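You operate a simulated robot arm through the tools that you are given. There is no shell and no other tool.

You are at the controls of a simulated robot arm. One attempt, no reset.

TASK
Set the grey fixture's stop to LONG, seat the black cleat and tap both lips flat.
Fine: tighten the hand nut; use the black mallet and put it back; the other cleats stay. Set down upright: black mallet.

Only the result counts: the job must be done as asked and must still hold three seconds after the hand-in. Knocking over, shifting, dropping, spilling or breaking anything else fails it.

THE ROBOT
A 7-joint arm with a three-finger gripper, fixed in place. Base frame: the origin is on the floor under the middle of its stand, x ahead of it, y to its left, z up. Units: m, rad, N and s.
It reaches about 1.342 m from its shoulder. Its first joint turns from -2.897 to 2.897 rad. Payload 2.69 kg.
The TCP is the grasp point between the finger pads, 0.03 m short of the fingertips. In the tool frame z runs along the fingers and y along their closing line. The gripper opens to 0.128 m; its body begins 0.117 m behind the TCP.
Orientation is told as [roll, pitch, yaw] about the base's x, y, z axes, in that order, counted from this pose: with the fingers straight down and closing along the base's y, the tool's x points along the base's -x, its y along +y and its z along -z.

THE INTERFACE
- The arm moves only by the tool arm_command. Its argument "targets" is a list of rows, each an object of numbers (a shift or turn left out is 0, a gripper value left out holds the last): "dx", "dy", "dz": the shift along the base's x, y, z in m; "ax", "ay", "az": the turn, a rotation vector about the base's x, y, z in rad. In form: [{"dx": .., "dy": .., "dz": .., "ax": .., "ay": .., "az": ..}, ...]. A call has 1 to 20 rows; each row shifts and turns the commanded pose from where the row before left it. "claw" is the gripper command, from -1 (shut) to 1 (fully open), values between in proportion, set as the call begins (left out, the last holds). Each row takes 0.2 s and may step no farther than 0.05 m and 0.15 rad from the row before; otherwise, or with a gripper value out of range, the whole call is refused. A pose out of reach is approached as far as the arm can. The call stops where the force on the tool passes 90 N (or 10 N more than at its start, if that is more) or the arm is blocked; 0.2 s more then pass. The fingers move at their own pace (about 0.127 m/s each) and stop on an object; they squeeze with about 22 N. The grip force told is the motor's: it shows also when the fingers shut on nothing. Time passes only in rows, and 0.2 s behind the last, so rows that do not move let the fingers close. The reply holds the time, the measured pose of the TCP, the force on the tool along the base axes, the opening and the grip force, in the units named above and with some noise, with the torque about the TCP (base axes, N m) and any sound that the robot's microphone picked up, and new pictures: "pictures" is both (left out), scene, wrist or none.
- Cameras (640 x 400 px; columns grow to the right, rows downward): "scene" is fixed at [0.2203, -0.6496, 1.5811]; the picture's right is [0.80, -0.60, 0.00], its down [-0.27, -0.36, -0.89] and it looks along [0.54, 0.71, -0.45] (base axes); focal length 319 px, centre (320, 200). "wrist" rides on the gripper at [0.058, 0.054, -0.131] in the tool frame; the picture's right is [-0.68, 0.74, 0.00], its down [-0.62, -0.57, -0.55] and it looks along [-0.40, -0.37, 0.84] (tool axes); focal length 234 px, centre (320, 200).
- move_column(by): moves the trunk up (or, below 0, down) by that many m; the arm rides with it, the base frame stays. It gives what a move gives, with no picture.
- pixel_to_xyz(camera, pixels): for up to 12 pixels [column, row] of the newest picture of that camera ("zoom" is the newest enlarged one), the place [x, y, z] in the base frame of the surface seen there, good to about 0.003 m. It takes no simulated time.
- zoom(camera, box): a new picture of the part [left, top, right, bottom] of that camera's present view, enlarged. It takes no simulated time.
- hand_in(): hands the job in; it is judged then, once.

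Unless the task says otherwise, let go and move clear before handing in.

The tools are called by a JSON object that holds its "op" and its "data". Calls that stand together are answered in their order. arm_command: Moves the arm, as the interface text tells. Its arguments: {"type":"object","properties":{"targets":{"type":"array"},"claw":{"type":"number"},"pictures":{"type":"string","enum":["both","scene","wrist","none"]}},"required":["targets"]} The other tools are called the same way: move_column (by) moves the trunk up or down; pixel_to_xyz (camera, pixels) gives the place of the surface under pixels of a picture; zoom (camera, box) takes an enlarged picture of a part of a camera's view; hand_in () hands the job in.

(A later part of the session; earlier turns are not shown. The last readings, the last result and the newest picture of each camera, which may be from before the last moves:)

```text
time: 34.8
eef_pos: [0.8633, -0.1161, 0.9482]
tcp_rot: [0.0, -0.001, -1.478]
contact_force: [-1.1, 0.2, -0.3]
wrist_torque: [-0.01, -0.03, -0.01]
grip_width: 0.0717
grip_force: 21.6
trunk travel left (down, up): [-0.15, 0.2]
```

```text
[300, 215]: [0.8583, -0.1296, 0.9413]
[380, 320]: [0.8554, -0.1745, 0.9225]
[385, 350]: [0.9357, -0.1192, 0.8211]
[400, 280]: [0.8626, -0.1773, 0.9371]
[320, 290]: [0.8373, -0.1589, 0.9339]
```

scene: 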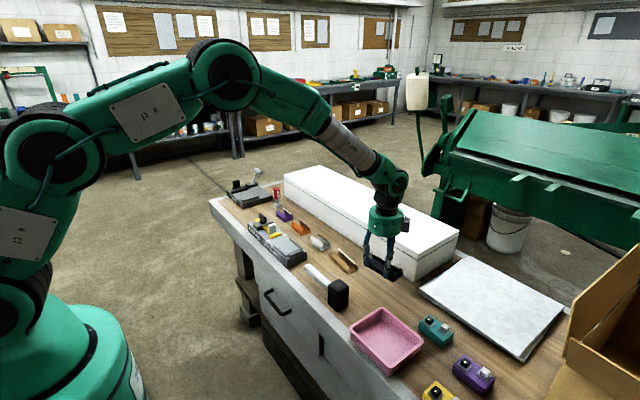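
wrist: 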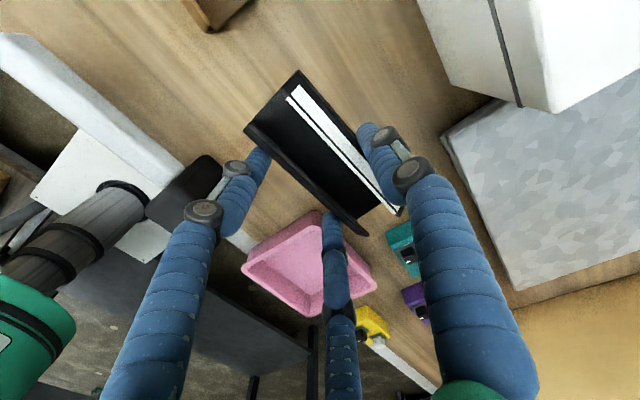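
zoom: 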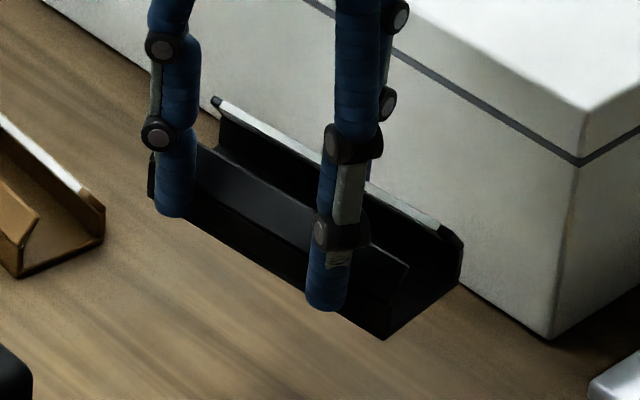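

The held cleat's centre matches the TCP in y and its bottom is about 0.0375 below the TCP. Before placing it, I'll re-measure the bed (end block inner face, rails) and a short cleat for comparison.

{"op": "zoom", "data": {"camera": "scene", "box": [270, 225, 310, 270]}}

{"op": "pixel_to_xyz", "data": {"camera": "zoom", "pixels": [[335, 280], [440, 245], [340, 295], [450, 260], [360, 310], [470, 270], [322, 285], [420, 235], [310, 255], [400, 205], [180, 190], [300, 150]]}}

{"op": "zoom", "data": {"camera": "scene", "box": [285, 215, 315, 240]}}

{"op": "pixel_to_xyz", "data": {"camera": "scene", "pixels": [[291, 225], [300, 233], [308, 229]]}}

```text
8.89 times, centred on (290, 248) of scene
```

zoom: 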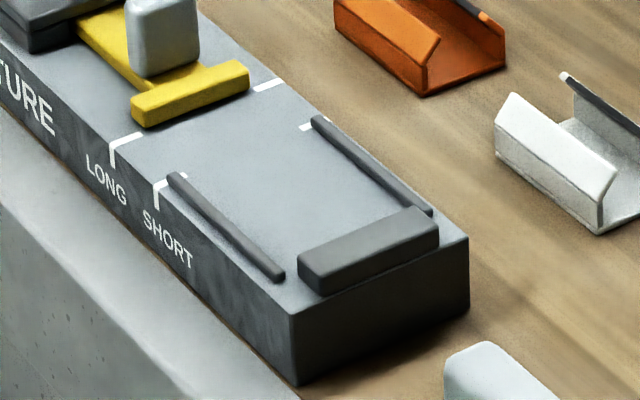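

```text
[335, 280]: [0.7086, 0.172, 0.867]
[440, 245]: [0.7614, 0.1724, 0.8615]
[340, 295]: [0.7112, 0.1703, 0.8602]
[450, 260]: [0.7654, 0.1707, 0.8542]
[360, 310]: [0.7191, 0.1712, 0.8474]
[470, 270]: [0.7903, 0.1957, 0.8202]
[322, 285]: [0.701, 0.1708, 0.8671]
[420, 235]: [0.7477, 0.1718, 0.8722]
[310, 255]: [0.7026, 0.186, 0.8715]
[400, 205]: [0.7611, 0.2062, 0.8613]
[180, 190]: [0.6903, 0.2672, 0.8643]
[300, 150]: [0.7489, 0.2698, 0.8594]
```

```text
16.00 times, centred on (300, 228) of scene
```

zoom: 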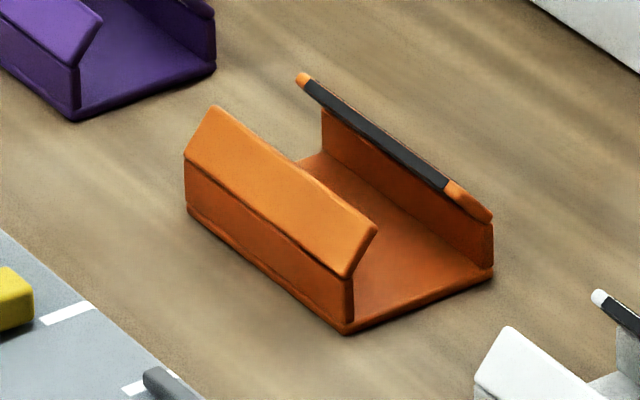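

```text
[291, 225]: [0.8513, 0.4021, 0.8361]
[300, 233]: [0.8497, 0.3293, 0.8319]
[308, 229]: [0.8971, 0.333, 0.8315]
```

The short cleat and SHORT gap show the same ~16 mm slack, so the cleat belongs centred in the LONG bed at about (0.7297, 0.255). I'll lift and carry it above the fixture, squaring its yaw.

{"op": "arm_command", "data": {"targets": [{"dz": 0.04}, {"dz": 0.03}, {"dx": -0.01614, "dy": 0.04131, "az": -0.0103}, {"dx": -0.01614, "dy": 0.04131, "az": -0.0103}, {"dx": -0.01614, "dy": 0.04131, "az": -0.0103}, {"dx": -0.01614, "dy": 0.04131, "az": -0.0103}, {"dx": -0.01614, "dy": 0.04131, "az": -0.0103}, {"dx": -0.01614, "dy": 0.04131, "az": -0.0103}, {"dx": -0.01614, "dy": 0.04131, "az": -0.0103}, {"dx": -0.01614, "dy": 0.04131, "az": -0.0103}, {"dx": -0.01614, "dy": 0.04131, "az": -0.0103}, {}, {"dz": -0.04}, {"dz": -0.03}, {}]}}

{"op": "zoom", "data": {"camera": "wrist", "box": [200, 40, 420, 240]}}

{"op": "zoom", "data": {"camera": "scene", "box": [245, 190, 315, 260]}}

```text
time: 38.0
eef_pos: [0.7173, 0.2541, 0.9492]
tcp_rot: [0.0, -0.002, -1.572]
contact_force: [-0.4, 1.0, -0.9]
wrist_torque: [-0.04, 0.05, -0.05]
grip_width: 0.072
grip_force: 22.3
trunk travel left (down, up): [-0.15, 0.2]
```

scene: 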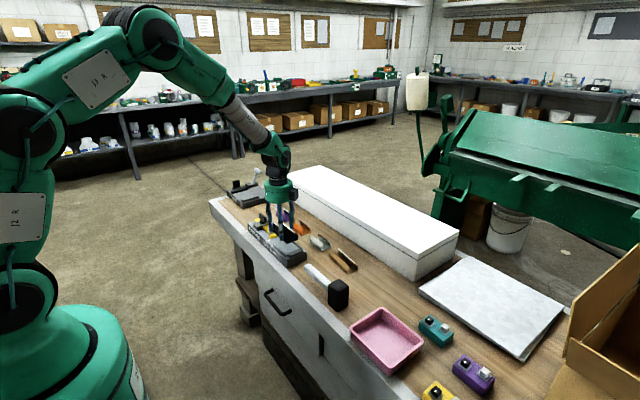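
wrist: 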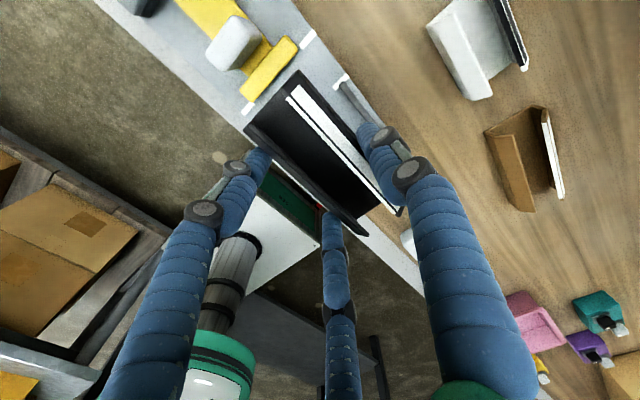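

```text
2.00 times, centred on (310, 140) of wrist
```

zoom: 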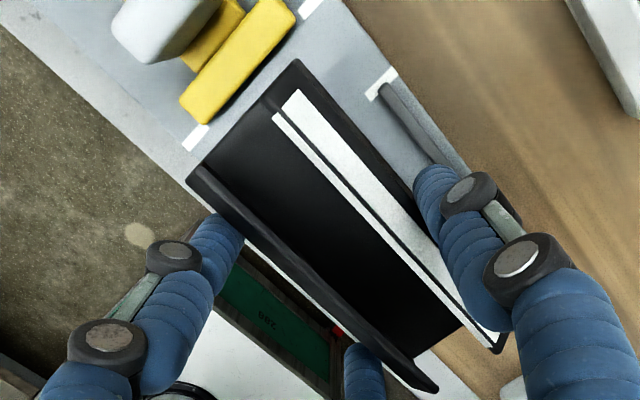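

```text
5.71 times, centred on (280, 225) of scene
```

zoom: 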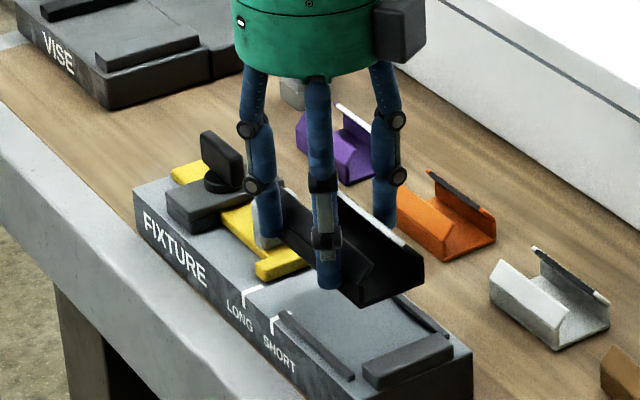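

The cleat's white strip runs parallel to the rail in the wrist zoom. I'll measure its corners against the bed before lowering.

{"op": "pixel_to_xyz", "data": {"camera": "zoom", "pixels": [[365, 300], [420, 285], [300, 240], [400, 270], [360, 285], [345, 265]]}}

{"op": "zoom", "data": {"camera": "wrist", "box": [200, 40, 420, 240]}}

{"op": "pixel_to_xyz", "data": {"camera": "zoom", "pixels": [[298, 66], [192, 172], [430, 388], [498, 345], [330, 100], [390, 170], [270, 110], [430, 340], [240, 45], [225, 110], [250, 90], [410, 120]]}}

```text
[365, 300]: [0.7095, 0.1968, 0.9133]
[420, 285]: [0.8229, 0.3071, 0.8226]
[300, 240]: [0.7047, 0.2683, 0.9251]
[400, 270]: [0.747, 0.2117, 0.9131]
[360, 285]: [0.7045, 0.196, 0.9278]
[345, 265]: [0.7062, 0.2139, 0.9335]
```

```text
2.00 times, centred on (310, 140) of wrist
```

zoom: 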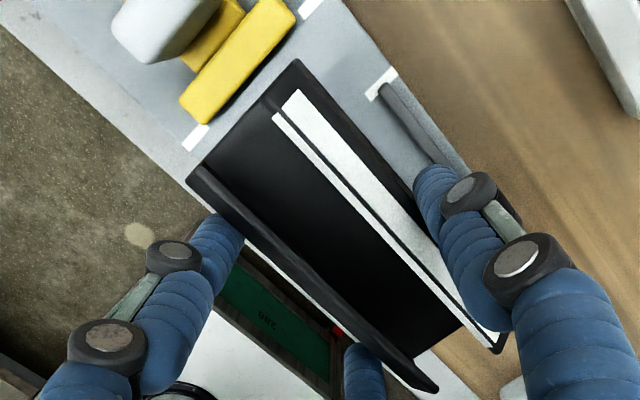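

```text
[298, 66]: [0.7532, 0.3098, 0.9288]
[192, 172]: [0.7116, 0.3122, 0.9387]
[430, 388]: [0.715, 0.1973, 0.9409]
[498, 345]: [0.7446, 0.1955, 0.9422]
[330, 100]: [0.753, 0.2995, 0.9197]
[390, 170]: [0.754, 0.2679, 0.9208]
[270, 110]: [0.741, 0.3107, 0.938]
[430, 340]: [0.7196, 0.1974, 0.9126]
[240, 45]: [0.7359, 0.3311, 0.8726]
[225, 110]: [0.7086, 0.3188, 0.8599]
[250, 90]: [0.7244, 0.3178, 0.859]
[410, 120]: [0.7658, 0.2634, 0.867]
```

The cleat spans y 0.196–0.3125 and x 0.7046–0.7535, nicely centred in the bed. I'll lower it toward the bed.

{"op": "arm_command", "data": {"targets": [{"dz": -0.02, "dy": 0.001}, {"dz": -0.015}, {"dz": -0.008}, {"dz": -0.003}, {}]}}

{"op": "zoom", "data": {"camera": "scene", "box": [250, 200, 310, 260]}}

```text
time: 39.2
eef_pos: [0.7183, 0.2548, 0.9031]
tcp_rot: [-0.001, -0.002, -1.571]
contact_force: [-0.3, 0.4, -0.2]
wrist_torque: [0.0, 0.01, 0.01]
grip_width: 0.0713
grip_force: 22.3
trunk travel left (down, up): [-0.15, 0.2]
```

scene: 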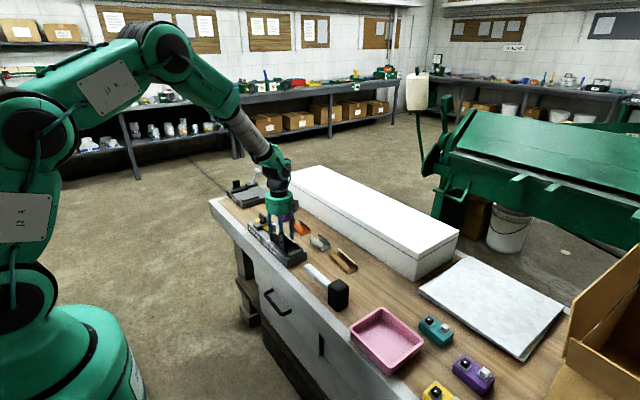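
wrist: 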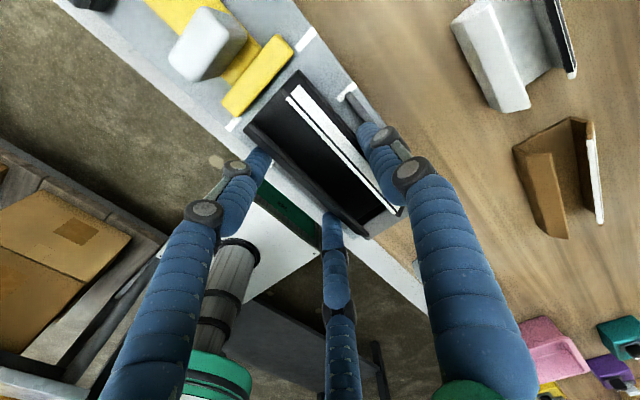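

```text
6.67 times, centred on (280, 230) of scene
```

zoom: 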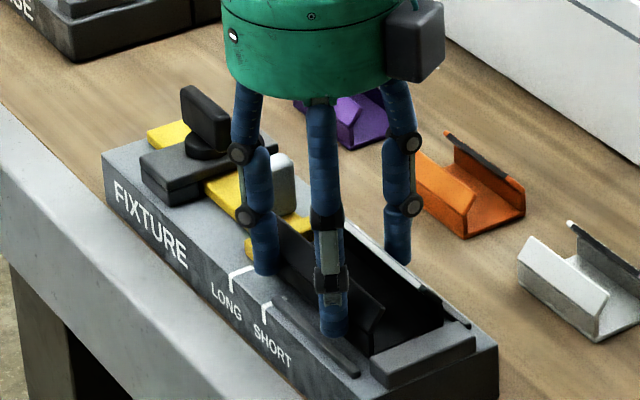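

No contact yet at z≈0.903. I'll lower in 1 mm steps until the bed takes the weight.

{"op": "arm_command", "data": {"targets": [{"dz": -0.0015}, {"dz": -0.001}, {}], "pictures": "none"}}

{"op": "arm_command", "data": {"targets": [{"dz": -0.001}, {}], "pictures": "none"}}

{"op": "arm_command", "data": {"targets": [{"dz": -0.001}, {}], "pictures": "none"}}

```text
time: 40.0
eef_pos: [0.7176, 0.2563, 0.8999]
tcp_rot: [-0.001, -0.002, -1.571]
contact_force: [0.3, 1.0, -0.5]
wrist_torque: [0.02, 0.02, 0.0]
grip_width: 0.0716
grip_force: 21.7
trunk travel left (down, up): [-0.15, 0.2]
```

```text
time: 40.6
eef_pos: [0.7187, 0.2561, 0.8986]
tcp_rot: [-0.001, -0.002, -1.572]
contact_force: [0.3, -0.3, 0.4]
wrist_torque: [0.01, 0.02, -0.01]
grip_width: 0.0716
grip_force: 22.4
trunk travel left (down, up): [-0.15, 0.2]
```

```text
time: 41.2
eef_pos: [0.7178, 0.255, 0.8994]
tcp_rot: [0.001, -0.002, -1.57]
contact_force: [-0.6, -0.4, 4.2]
wrist_torque: [-0.09, -0.1, -0.02]
grip_width: 0.0719
grip_force: 22.2
trunk travel left (down, up): [-0.15, 0.2]
```

Contact force is +4.2 N in z, so the cleat is resting on the bed. I'll open slightly to release and look.

{"op": "arm_command", "data": {"targets": [{}, {}], "claw": 0.35, "pictures": "none"}}

{"op": "arm_command", "data": {"targets": [{"dz": 0.01}, {"dz": 0.02}, {"dz": 0.04}, {"dz": 0.03}, {}]}}

{"op": "zoom", "data": {"camera": "scene", "box": [250, 210, 310, 270]}}

{"op": "zoom", "data": {"camera": "wrist", "box": [200, 40, 420, 240]}}

```text
time: 41.8
eef_pos: [0.717, 0.2561, 0.8984]
tcp_rot: [0.0, -0.003, -1.572]
contact_force: [-0.4, 0.1, -0.3]
wrist_torque: [0.02, 0.0, -0.04]
grip_width: 0.0864
grip_force: 0.0
trunk travel left (down, up): [-0.15, 0.2]
```

```text
time: 43.0
eef_pos: [0.7187, 0.2569, 0.9989]
tcp_rot: [0.003, -0.002, -1.57]
contact_force: [-0.4, 0.7, 0.4]
wrist_torque: [0.04, -0.04, -0.03]
grip_width: 0.0866
grip_force: 0.1
trunk travel left (down, up): [-0.15, 0.2]
```

scene: 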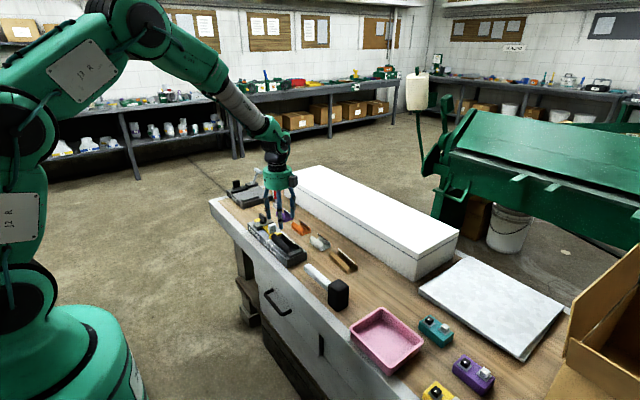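
wrist: 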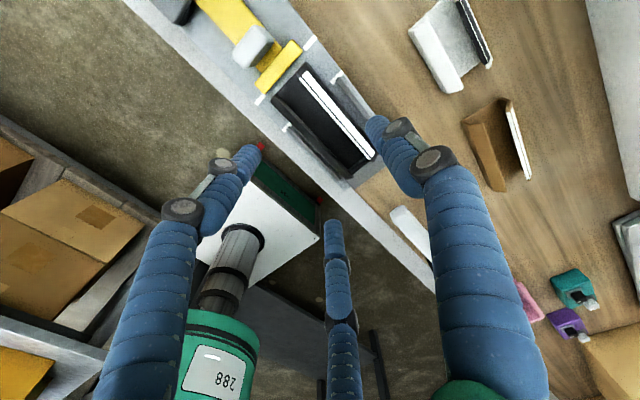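

```text
6.67 times, centred on (280, 240) of scene
```

zoom: 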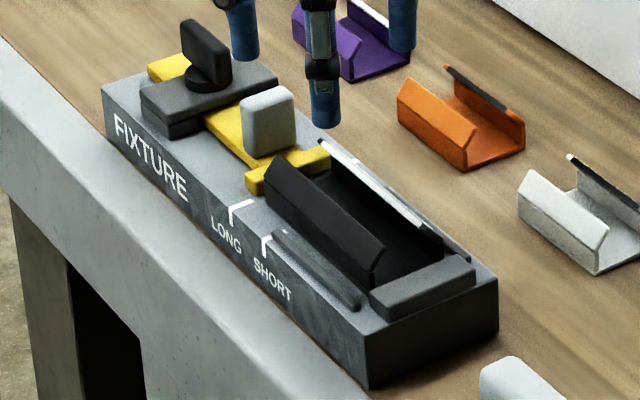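

```text
2.00 times, centred on (310, 140) of wrist
```

zoom: 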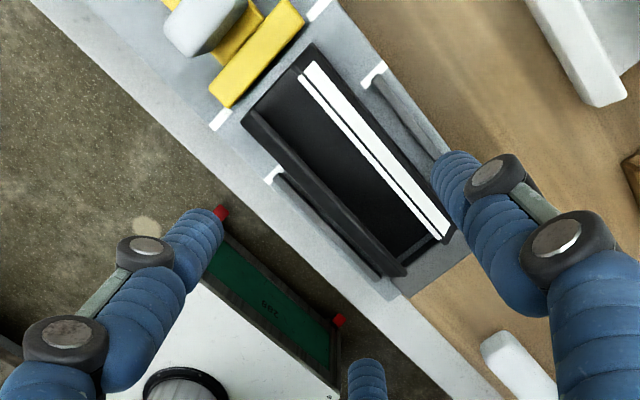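

The cleat sits in the bed between the rails, the stop and the end block. I'll measure its exact resting pose.

{"op": "pixel_to_xyz", "data": {"camera": "zoom", "pixels": [[312, 50], [248, 117], [395, 272], [450, 237], [335, 75], [400, 160], [430, 205], [275, 150], [330, 215], [375, 260], [260, 80], [420, 245]]}}

{"op": "zoom", "data": {"camera": "scene", "box": [265, 225, 305, 265]}}

{"op": "pixel_to_xyz", "data": {"camera": "zoom", "pixels": [[170, 170], [160, 130], [175, 90], [330, 275], [345, 260], [357, 240], [260, 60], [430, 205], [240, 180], [300, 180], [345, 240], [440, 225]]}}

```text
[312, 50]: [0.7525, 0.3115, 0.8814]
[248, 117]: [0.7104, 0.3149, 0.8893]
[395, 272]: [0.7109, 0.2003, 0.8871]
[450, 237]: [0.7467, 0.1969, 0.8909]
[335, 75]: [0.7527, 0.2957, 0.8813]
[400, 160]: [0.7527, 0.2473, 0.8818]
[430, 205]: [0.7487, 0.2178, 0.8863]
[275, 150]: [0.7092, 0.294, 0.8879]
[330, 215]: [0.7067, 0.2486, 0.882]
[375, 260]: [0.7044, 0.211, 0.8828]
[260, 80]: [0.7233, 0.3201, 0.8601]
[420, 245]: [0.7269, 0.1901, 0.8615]
```

```text
10.00 times, centred on (285, 245) of scene
```

zoom: 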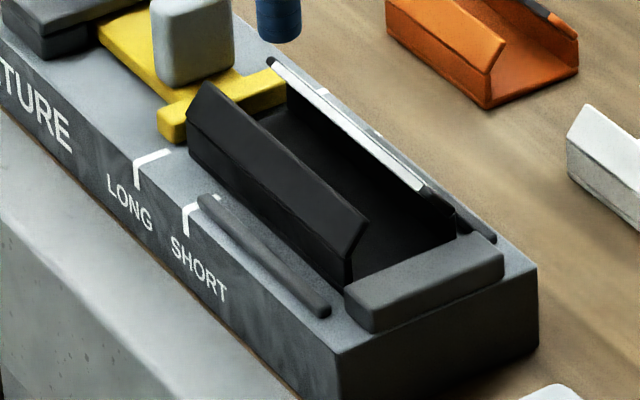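

```text
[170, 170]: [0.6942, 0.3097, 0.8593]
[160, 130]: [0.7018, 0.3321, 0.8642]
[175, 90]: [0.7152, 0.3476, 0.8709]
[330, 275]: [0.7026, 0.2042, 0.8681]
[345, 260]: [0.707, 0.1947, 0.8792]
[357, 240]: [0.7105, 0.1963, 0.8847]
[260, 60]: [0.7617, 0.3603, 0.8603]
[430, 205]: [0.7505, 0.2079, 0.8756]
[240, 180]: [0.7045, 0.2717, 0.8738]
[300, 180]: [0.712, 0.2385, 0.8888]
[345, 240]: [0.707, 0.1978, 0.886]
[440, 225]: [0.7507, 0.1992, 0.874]
```

The cleat is well seated (x 0.7045–0.753, y 0.196–0.3145, lips up to z≈0.892). Next is the mallet: I'll go above it while turning the gripper so the single finger ends up opposite the handle.

{"op": "arm_command", "data": {"targets": [{"dz": 0.035, "az": -0.131}, {"dy": -0.031, "az": -0.131}, {"dy": -0.031, "az": -0.131}, {"dy": -0.031, "az": -0.131}, {"dy": -0.031, "az": -0.131}, {"dy": -0.031, "az": -0.131}, {"dy": -0.031, "az": -0.131}, {"dy": -0.031, "az": -0.131}, {"dy": -0.031, "az": -0.131}, {"dy": -0.031, "az": -0.131}, {"dy": -0.031, "az": -0.131}, {"dy": -0.031, "az": -0.129}, {}], "claw": 1}}

{"op": "zoom", "data": {"camera": "wrist", "box": [200, 40, 440, 240]}}

```text
time: 45.8
eef_pos: [0.7187, -0.0876, 1.0347]
tcp_rot: [-0.003, -0.002, -3.14]
contact_force: [0.1, -0.5, -0.5]
wrist_torque: [0.05, -0.01, -0.02]
grip_width: 0.128
grip_force: 0.0
trunk travel left (down, up): [-0.15, 0.2]
```

scene: 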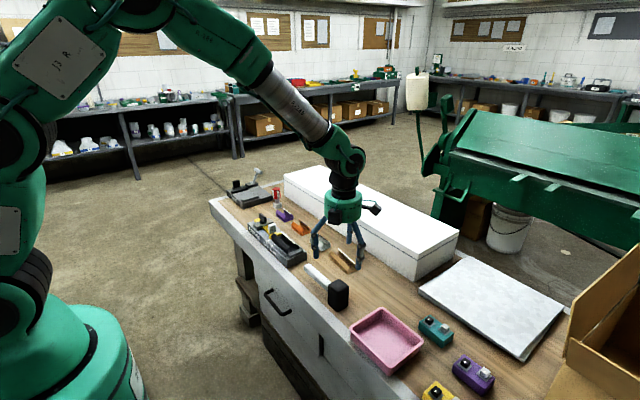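
wrist: 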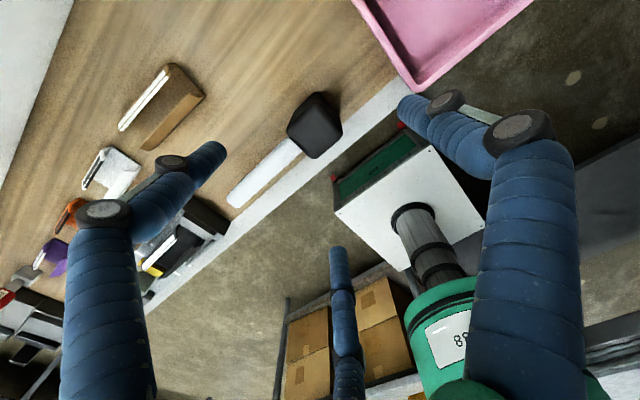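

```text
2.00 times, centred on (320, 140) of wrist
```

zoom: 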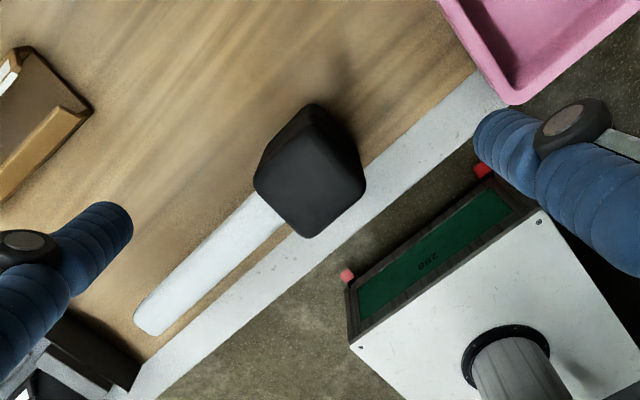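

The mallet is in full view: head around zoom (310,175), handle running to (160,315). I'll measure it in detail; these numbers also fix where it has to go back.

{"op": "zoom", "data": {"camera": "wrist", "box": [220, 80, 350, 215]}}

{"op": "pixel_to_xyz", "data": {"camera": "zoom", "pixels": [[320, 100], [250, 110], [330, 150], [395, 60], [285, 140], [210, 190], [100, 290], [30, 370], [170, 260], [350, 180], [300, 60], [380, 120]]}}

{"op": "zoom", "data": {"camera": "scene", "box": [295, 255, 360, 320]}}

{"op": "pixel_to_xyz", "data": {"camera": "zoom", "pixels": [[350, 200], [420, 160], [480, 210], [410, 235], [355, 230], [420, 260], [480, 230], [360, 350], [420, 390], [475, 350], [200, 80], [320, 180]]}}

```text
2.96 times, centred on (285, 148) of wrist
```

zoom: 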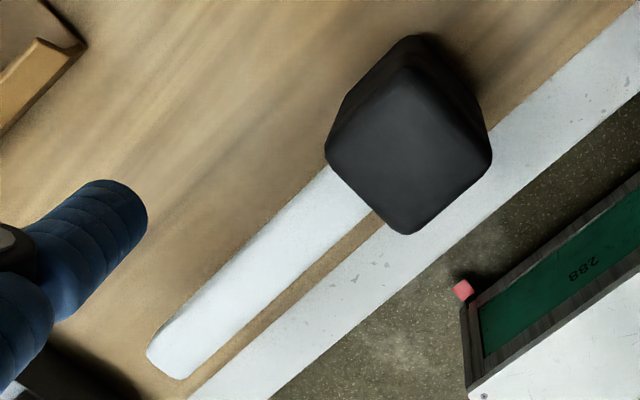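

```text
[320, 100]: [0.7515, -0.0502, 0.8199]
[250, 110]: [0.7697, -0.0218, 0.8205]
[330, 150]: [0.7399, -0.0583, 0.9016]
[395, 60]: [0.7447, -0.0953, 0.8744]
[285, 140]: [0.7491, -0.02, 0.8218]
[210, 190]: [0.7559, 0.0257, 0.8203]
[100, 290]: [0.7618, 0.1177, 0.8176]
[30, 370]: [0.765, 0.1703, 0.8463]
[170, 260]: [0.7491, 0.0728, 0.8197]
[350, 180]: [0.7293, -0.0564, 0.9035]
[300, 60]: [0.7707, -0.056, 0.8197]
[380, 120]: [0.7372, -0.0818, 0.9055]
```

```text
6.15 times, centred on (328, 288) of scene
```

zoom: 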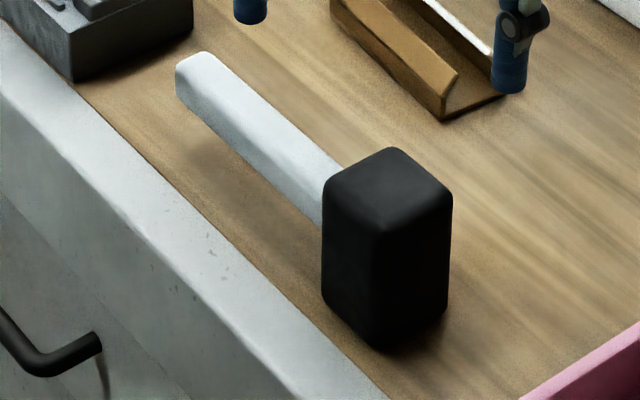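

```text
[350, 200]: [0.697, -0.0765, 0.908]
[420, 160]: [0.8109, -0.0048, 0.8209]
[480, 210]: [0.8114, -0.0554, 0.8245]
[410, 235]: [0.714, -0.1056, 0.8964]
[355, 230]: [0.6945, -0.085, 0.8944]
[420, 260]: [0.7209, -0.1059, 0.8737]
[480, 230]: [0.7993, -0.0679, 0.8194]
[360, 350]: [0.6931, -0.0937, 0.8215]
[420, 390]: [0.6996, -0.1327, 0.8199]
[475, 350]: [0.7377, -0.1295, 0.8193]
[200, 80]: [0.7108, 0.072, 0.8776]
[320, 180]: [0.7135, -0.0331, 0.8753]
```

{"op": "pixel_to_xyz", "data": {"camera": "zoom", "pixels": [[332, 186], [390, 155], [446, 196], [388, 228], [385, 190], [340, 280], [385, 335], [440, 300], [440, 240], [328, 240], [190, 62], [330, 165]]}}

{"op": "zoom", "data": {"camera": "wrist", "box": [220, 80, 350, 215]}}

{"op": "pixel_to_xyz", "data": {"camera": "zoom", "pixels": [[405, 75], [335, 155], [485, 155], [410, 225], [410, 150], [330, 120], [470, 100], [320, 185], [370, 215], [160, 350], [180, 370], [240, 270]]}}

```text
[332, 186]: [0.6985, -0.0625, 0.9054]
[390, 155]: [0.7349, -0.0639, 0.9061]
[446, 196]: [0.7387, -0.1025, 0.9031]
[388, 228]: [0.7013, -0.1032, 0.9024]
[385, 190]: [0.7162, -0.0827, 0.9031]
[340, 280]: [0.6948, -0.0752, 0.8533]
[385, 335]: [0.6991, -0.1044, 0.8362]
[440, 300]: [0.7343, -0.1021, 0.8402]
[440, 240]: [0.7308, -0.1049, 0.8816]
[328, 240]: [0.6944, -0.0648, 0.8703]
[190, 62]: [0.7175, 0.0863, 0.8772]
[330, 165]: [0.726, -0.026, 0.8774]
```

```text
2.96 times, centred on (285, 148) of wrist
```

zoom: 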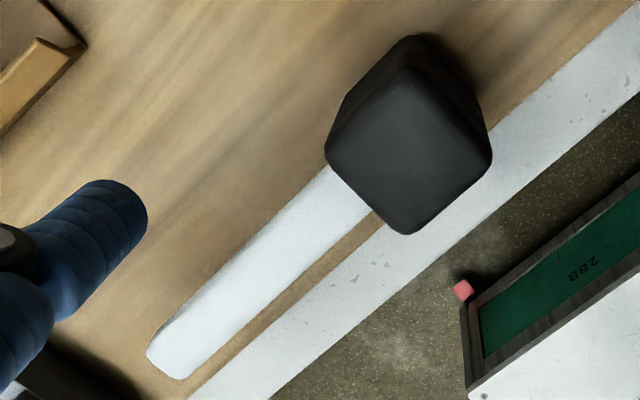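

```text
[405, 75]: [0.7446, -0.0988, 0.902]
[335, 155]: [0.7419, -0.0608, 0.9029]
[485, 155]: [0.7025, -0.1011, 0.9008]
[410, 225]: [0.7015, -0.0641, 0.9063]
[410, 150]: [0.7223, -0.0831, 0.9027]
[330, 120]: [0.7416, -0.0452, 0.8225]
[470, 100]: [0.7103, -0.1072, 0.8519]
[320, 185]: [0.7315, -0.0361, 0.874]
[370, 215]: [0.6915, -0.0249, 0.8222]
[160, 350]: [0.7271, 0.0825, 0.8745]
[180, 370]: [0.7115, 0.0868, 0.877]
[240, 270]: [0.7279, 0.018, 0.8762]
```

The head is about 0.05 × 0.047 m, centred at (0.7195, -0.082), top z≈0.905, and the handle lies along +y at x≈0.7195. I'll check the pink tray's nearest corner before descending with the fingers.

{"op": "pixel_to_xyz", "data": {"camera": "wrist", "pixels": [[412, 85], [400, 70], [380, 40], [430, 80], [170, 140], [150, 140]]}}

{"op": "pixel_to_xyz", "data": {"camera": "scene", "pixels": [[352, 332], [380, 309], [355, 325], [366, 318]]}}

```text
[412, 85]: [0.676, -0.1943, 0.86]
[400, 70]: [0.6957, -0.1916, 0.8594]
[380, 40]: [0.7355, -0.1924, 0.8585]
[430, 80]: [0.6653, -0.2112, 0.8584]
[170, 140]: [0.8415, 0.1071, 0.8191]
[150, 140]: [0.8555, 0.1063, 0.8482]
```

```text
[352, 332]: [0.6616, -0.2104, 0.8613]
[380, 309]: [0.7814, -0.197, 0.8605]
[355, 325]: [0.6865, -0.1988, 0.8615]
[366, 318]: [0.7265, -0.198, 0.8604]
```

The tray edge is at y≈-0.191, clear of the finger by 4 cm. I'll centre over the head and descend to just above it for a check.

{"op": "arm_command", "data": {"targets": [{"dx": 0.0015, "dy": 0.0082, "dz": -0.02}, {"dz": -0.04}, {"dz": -0.025}, {}], "claw": 0.5}}

{"op": "zoom", "data": {"camera": "wrist", "box": [200, 40, 440, 240]}}

{"op": "zoom", "data": {"camera": "scene", "box": [295, 235, 375, 315]}}

```text
time: 46.8
eef_pos: [0.7215, -0.0779, 0.9505]
tcp_rot: [-0.011, 0.0, -3.137]
contact_force: [0.3, 0.0, -0.6]
wrist_torque: [0.01, 0.07, 0.0]
grip_width: 0.0957
grip_force: 0.1
trunk travel left (down, up): [-0.15, 0.2]
```

scene: 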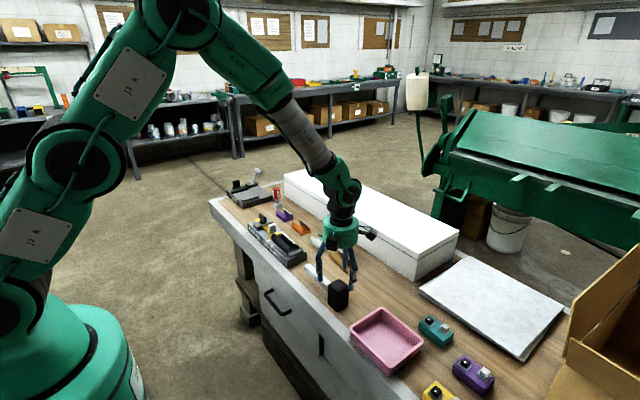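
wrist: 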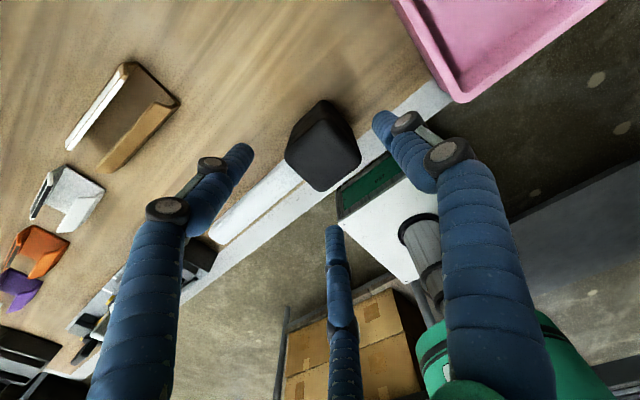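

```text
2.00 times, centred on (320, 140) of wrist
```

zoom: 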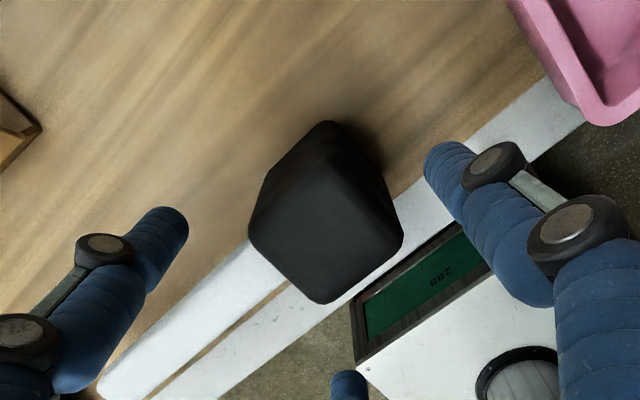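

```text
5.00 times, centred on (335, 275) of scene
```

zoom: 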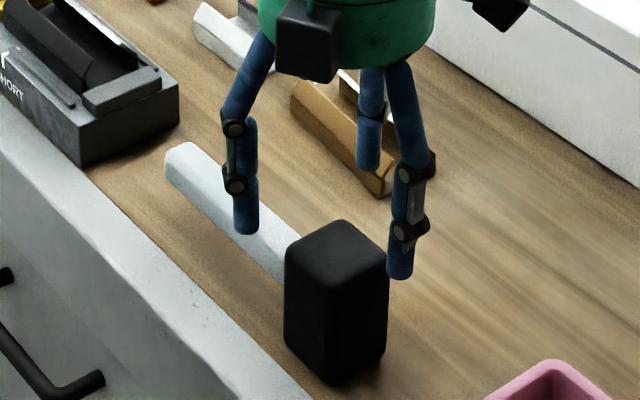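

There's a slight roll deviation (-0.011), so the wrist may be close to a limit in this yaw. I'll ease the yaw back a little (to about -3.0) and see whether the roll recovers before descending.

{"op": "arm_command", "data": {"targets": [{"az": 0.07}, {"az": 0.07}, {}], "pictures": "none"}}

```text
time: 47.6
eef_pos: [0.7202, -0.0764, 0.9486]
tcp_rot: [0.001, -0.001, -3.002]
contact_force: [0.1, -0.7, 1.0]
wrist_torque: [0.01, -0.07, 0.04]
grip_width: 0.0958
grip_force: 0.0
trunk travel left (down, up): [-0.15, 0.2]
```

At yaw -3.0 the roll is back to zero, so that's inside the limit. I'll descend to grip height at this yaw.

{"op": "arm_command", "data": {"targets": [{"dz": -0.025, "az": -0.03, "dy": -0.001}, {"dz": -0.025}, {"dz": -0.017}, {"dz": -0.01}, {}]}}

{"op": "zoom", "data": {"camera": "wrist", "box": [200, 40, 440, 240]}}

{"op": "zoom", "data": {"camera": "scene", "box": [295, 235, 375, 315]}}

```text
time: 48.8
eef_pos: [0.7203, -0.078, 0.8717]
tcp_rot: [-0.001, -0.002, -3.031]
contact_force: [-1.0, 0.5, 0.7]
wrist_torque: [-0.03, -0.01, -0.03]
grip_width: 0.0962
grip_force: 0.0
trunk travel left (down, up): [-0.15, 0.2]
```

scene: 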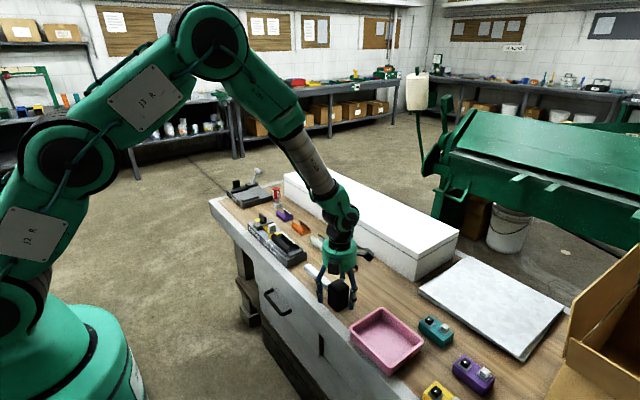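
wrist: 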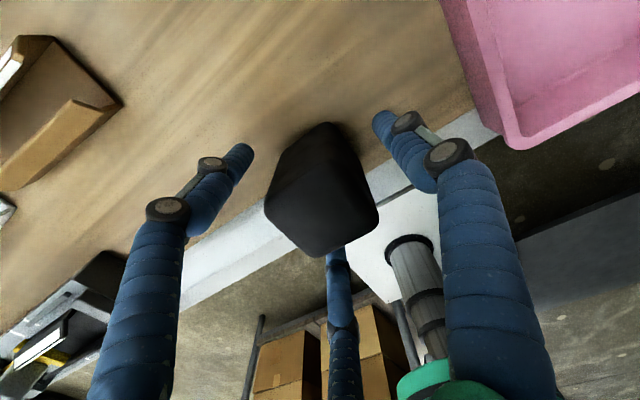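

```text
2.00 times, centred on (320, 140) of wrist
```

zoom: 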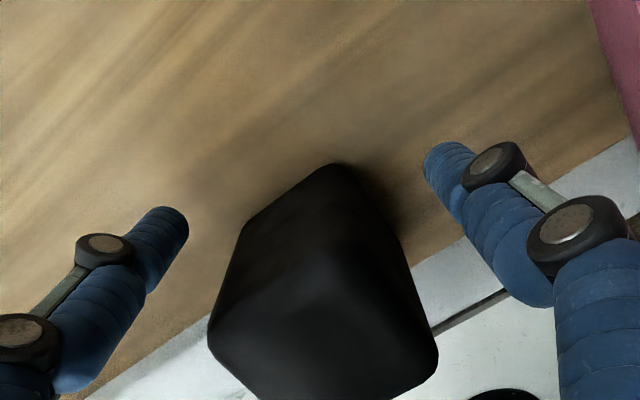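

```text
5.00 times, centred on (335, 275) of scene
```

zoom: 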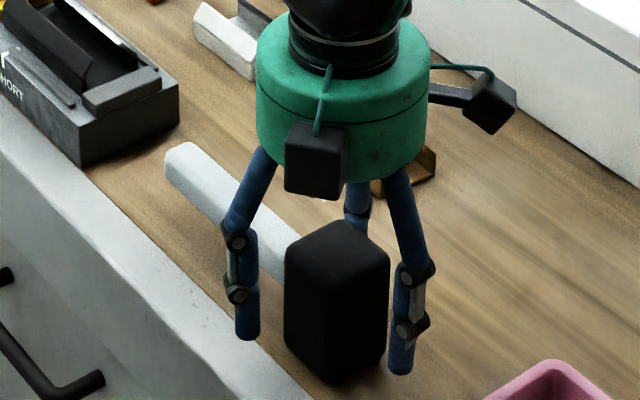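

The fingers surround the head with the handle passing between two of them. I'll close to near contact, then squeeze.

{"op": "arm_command", "data": {"targets": [{}, {}], "claw": 0.05, "pictures": "none"}}

{"op": "arm_command", "data": {"targets": [{}, {}, {}], "claw": -1}}

{"op": "zoom", "data": {"camera": "scene", "box": [295, 235, 375, 315]}}

{"op": "zoom", "data": {"camera": "wrist", "box": [200, 40, 440, 240]}}

```text
time: 49.4
eef_pos: [0.7189, -0.0767, 0.8725]
tcp_rot: [0.0, -0.002, -3.031]
contact_force: [-0.1, 0.4, -1.1]
wrist_torque: [-0.01, -0.07, 0.0]
grip_width: 0.0679
grip_force: 1.0
trunk travel left (down, up): [-0.15, 0.2]
```

```text
time: 50.2
eef_pos: [0.721, -0.0782, 0.8725]
tcp_rot: [0.002, -0.003, -3.031]
contact_force: [1.5, 2.9, 2.7]
wrist_torque: [0.17, -0.09, -0.11]
grip_width: 0.0618
grip_force: 22.3
trunk travel left (down, up): [-0.15, 0.2]
```

scene: 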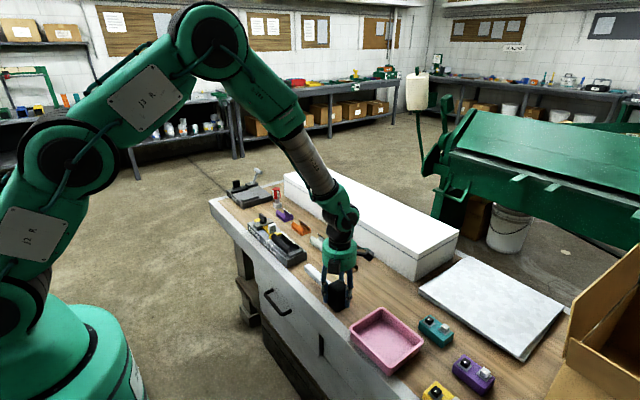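
wrist: 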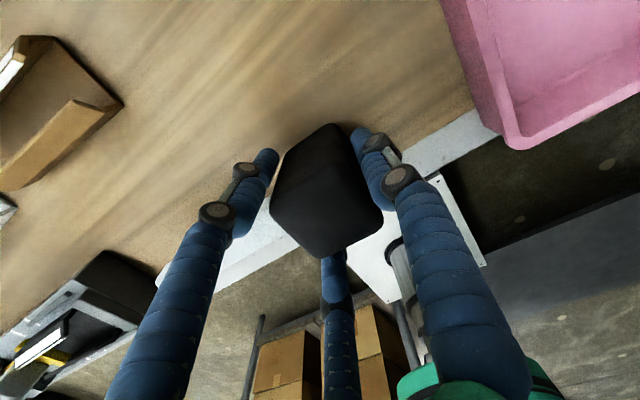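

```text
5.00 times, centred on (335, 275) of scene
```

zoom: 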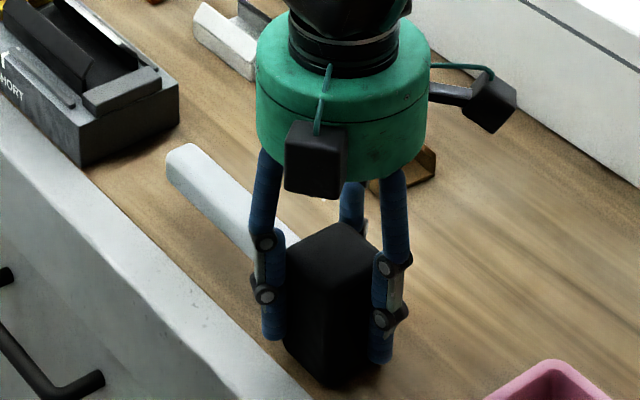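

```text
2.00 times, centred on (320, 140) of wrist
```

zoom: 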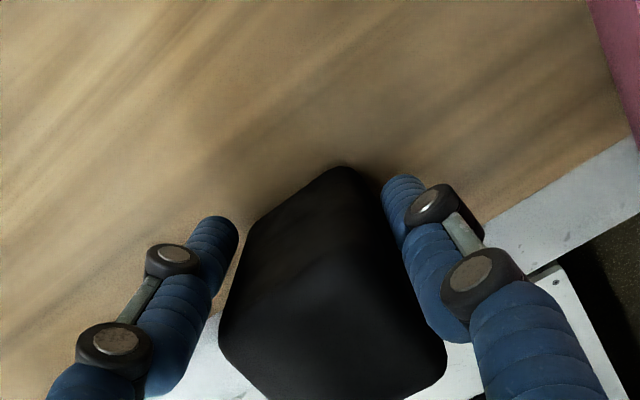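

The head is gripped (width 0.062, 22 N). I'll lift it slowly and check that it stays level.

{"op": "arm_command", "data": {"targets": [{"dz": 0.005}, {"dz": 0.01}, {"dz": 0.02}, {"dz": 0.03}, {}]}}

{"op": "zoom", "data": {"camera": "scene", "box": [290, 220, 370, 310]}}

```text
time: 51.4
eef_pos: [0.7191, -0.077, 0.9377]
tcp_rot: [-0.002, -0.002, -3.033]
contact_force: [0.0, 0.4, -2.1]
wrist_torque: [-0.03, -0.04, -0.03]
grip_width: 0.063
grip_force: 21.8
trunk travel left (down, up): [-0.15, 0.2]
```

scene: 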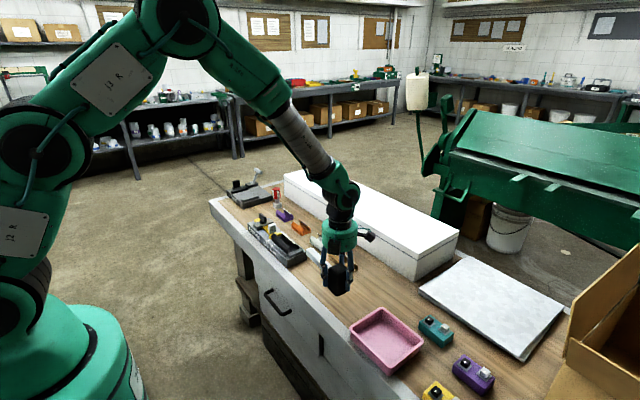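
wrist: 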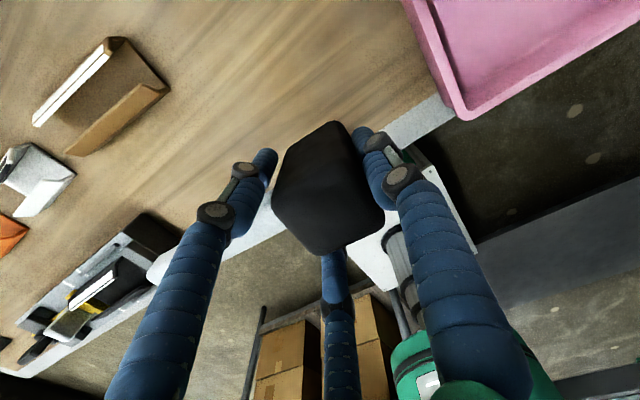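

```text
4.44 times, centred on (330, 265) of scene
```

zoom: 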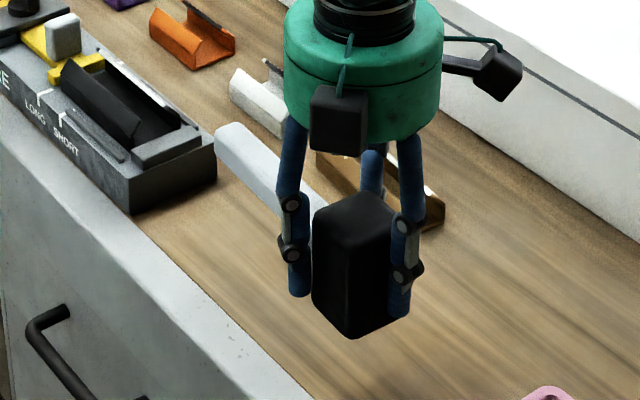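

The mallet is up and looks level, with about 2 N of weight. I'll measure its pose in the hand: handle line, head faces and bottom.

{"op": "zoom", "data": {"camera": "scene", "box": [310, 240, 355, 300]}}

{"op": "pixel_to_xyz", "data": {"camera": "zoom", "pixels": [[130, 80], [200, 130], [150, 110], [210, 160], [260, 230], [265, 300], [330, 220], [380, 240], [330, 330], [370, 310], [300, 180], [280, 330]]}}

```text
6.67 times, centred on (332, 270) of scene
```

zoom: 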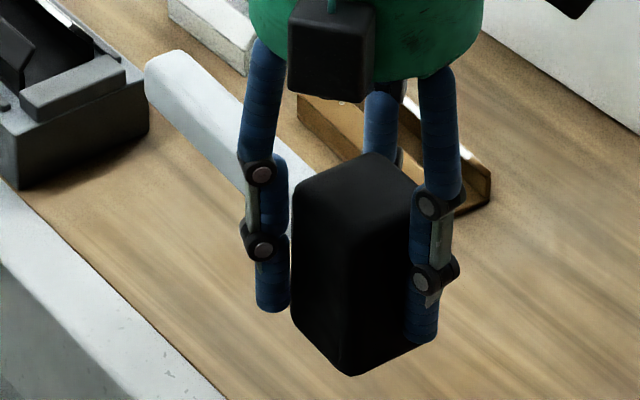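

```text
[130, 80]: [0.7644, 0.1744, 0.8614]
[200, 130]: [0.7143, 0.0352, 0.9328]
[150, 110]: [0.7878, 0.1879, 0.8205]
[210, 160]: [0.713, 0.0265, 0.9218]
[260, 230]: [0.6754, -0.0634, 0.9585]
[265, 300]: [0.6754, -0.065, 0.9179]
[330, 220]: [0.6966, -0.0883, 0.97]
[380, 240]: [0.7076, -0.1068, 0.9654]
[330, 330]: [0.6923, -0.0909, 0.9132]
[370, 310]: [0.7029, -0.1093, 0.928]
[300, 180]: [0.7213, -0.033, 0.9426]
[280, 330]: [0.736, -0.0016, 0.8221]
```

{"op": "pixel_to_xyz", "data": {"camera": "zoom", "pixels": [[170, 65], [200, 65], [230, 90], [300, 155], [185, 85], [210, 110], [300, 300], [300, 220], [360, 370], [350, 350], [400, 200], [370, 165]]}}

{"op": "zoom", "data": {"camera": "wrist", "box": [140, 110, 400, 300]}}

{"op": "pixel_to_xyz", "data": {"camera": "wrist", "pixels": [[330, 130], [280, 200], [375, 210], [320, 250], [325, 190], [265, 225], [255, 230], [160, 268], [180, 262]]}}

```text
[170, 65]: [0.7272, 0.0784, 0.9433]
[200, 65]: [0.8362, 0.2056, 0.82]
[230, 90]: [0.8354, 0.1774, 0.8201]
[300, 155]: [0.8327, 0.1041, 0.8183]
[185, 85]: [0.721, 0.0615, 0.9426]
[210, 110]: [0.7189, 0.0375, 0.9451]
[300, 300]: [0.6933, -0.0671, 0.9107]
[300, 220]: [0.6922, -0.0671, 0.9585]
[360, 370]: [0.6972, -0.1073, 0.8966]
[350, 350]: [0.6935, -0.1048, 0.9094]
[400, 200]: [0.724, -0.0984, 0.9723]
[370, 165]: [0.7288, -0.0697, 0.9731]
```

```text
2.11 times, centred on (270, 205) of wrist
```

zoom: 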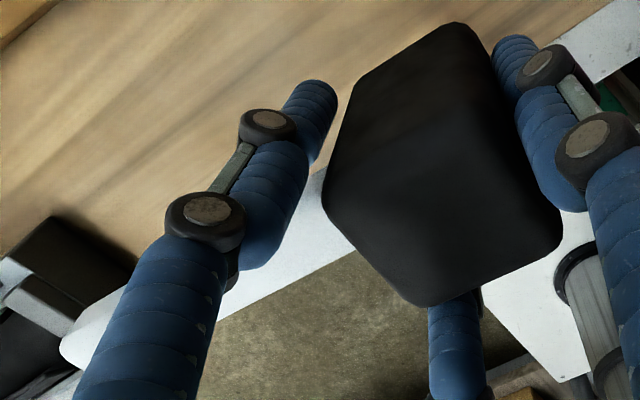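

```text
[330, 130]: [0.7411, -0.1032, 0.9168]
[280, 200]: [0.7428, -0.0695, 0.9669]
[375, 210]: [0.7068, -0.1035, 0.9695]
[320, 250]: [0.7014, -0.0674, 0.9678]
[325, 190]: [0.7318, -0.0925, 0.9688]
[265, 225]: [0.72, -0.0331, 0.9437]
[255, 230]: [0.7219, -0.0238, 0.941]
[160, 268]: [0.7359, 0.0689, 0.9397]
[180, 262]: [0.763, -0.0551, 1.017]
```

The head centre sits about 6 mm on the far side of the TCP from the handle, and the face is 0.052 m below the TCP. I'll raise, carry it over the fixture and turn it 90° so the handle points to -x, clear of the tab and wing nut.

{"op": "arm_command", "data": {"targets": [{"dz": 0.045}, {"dz": 0.045}, {"dy": 0.0278, "az": 0.131}, {"dy": 0.0278, "az": 0.131}, {"dy": 0.0278, "az": 0.131}, {"dy": 0.0278, "az": 0.131}, {"dy": 0.0278, "az": 0.131}, {"dy": 0.0278, "az": 0.131}, {"dy": 0.0278, "az": 0.131}, {"dy": 0.0278, "az": 0.131}, {"dy": 0.0278, "az": 0.131}, {"dy": 0.0278, "az": 0.131}, {"dy": 0.0278, "az": 0.131, "dx": 0.0015}, {"dy": 0.0278, "az": 0.131, "dx": 0.0018}, {}]}}

{"op": "zoom", "data": {"camera": "scene", "box": [230, 150, 330, 270]}}

{"op": "zoom", "data": {"camera": "wrist", "box": [180, 40, 440, 260]}}

```text
time: 54.6
eef_pos: [0.7226, 0.2554, 1.0276]
tcp_rot: [0.0, -0.002, -1.457]
contact_force: [0.1, 0.4, -2.4]
wrist_torque: [-0.04, 0.0, 0.03]
grip_width: 0.0633
grip_force: 21.5
trunk travel left (down, up): [-0.15, 0.2]
```

scene: 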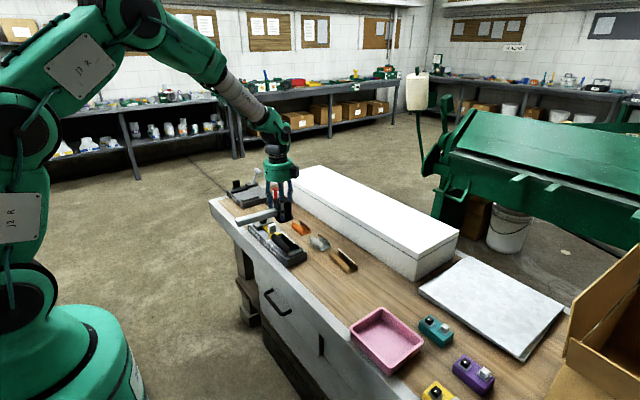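
wrist: 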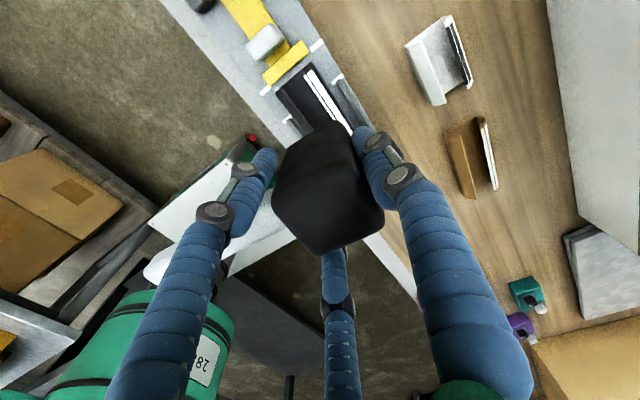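

```text
3.33 times, centred on (280, 210) of scene
```

zoom: 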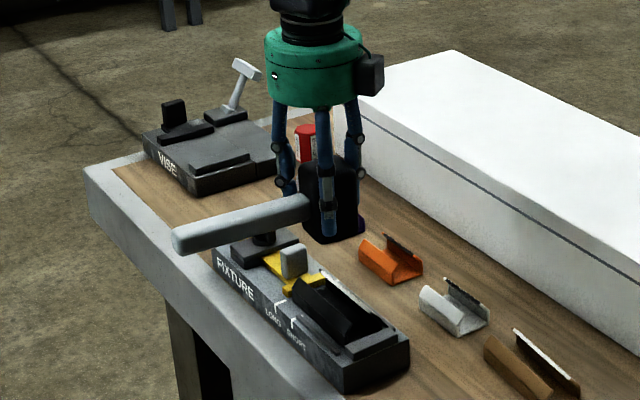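

```text
1.82 times, centred on (310, 150) of wrist
```

zoom: 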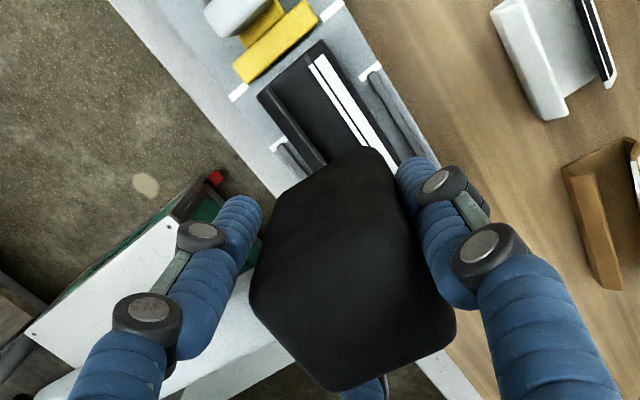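

The mallet hovers over the fixture with the handle toward -x. I'll verify the head's position before lowering.

{"op": "zoom", "data": {"camera": "scene", "box": [255, 180, 305, 240]}}

{"op": "pixel_to_xyz", "data": {"camera": "zoom", "pixels": [[270, 150], [275, 180], [300, 200], [340, 190], [290, 165], [320, 200], [210, 110], [120, 130], [60, 140], [250, 130], [350, 140], [280, 120]]}}

```text
6.67 times, centred on (280, 210) of scene
```

zoom: 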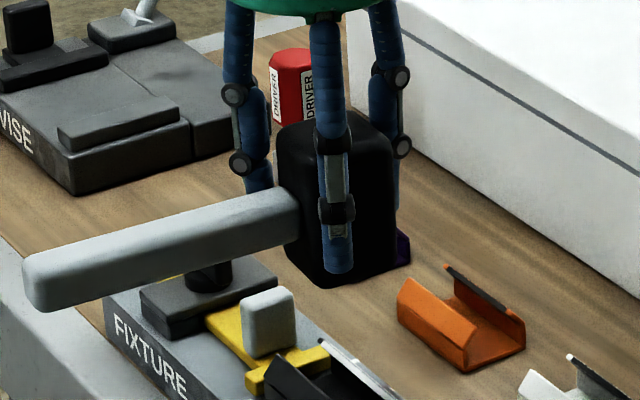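

```text
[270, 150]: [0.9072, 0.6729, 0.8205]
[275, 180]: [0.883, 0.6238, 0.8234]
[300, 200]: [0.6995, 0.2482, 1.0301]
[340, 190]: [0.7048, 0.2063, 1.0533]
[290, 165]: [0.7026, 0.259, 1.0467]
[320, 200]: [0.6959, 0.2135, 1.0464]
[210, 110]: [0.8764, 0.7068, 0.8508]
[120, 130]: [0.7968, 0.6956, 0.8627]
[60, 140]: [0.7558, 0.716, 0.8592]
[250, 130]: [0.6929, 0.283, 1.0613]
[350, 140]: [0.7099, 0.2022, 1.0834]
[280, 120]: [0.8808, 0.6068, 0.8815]
```

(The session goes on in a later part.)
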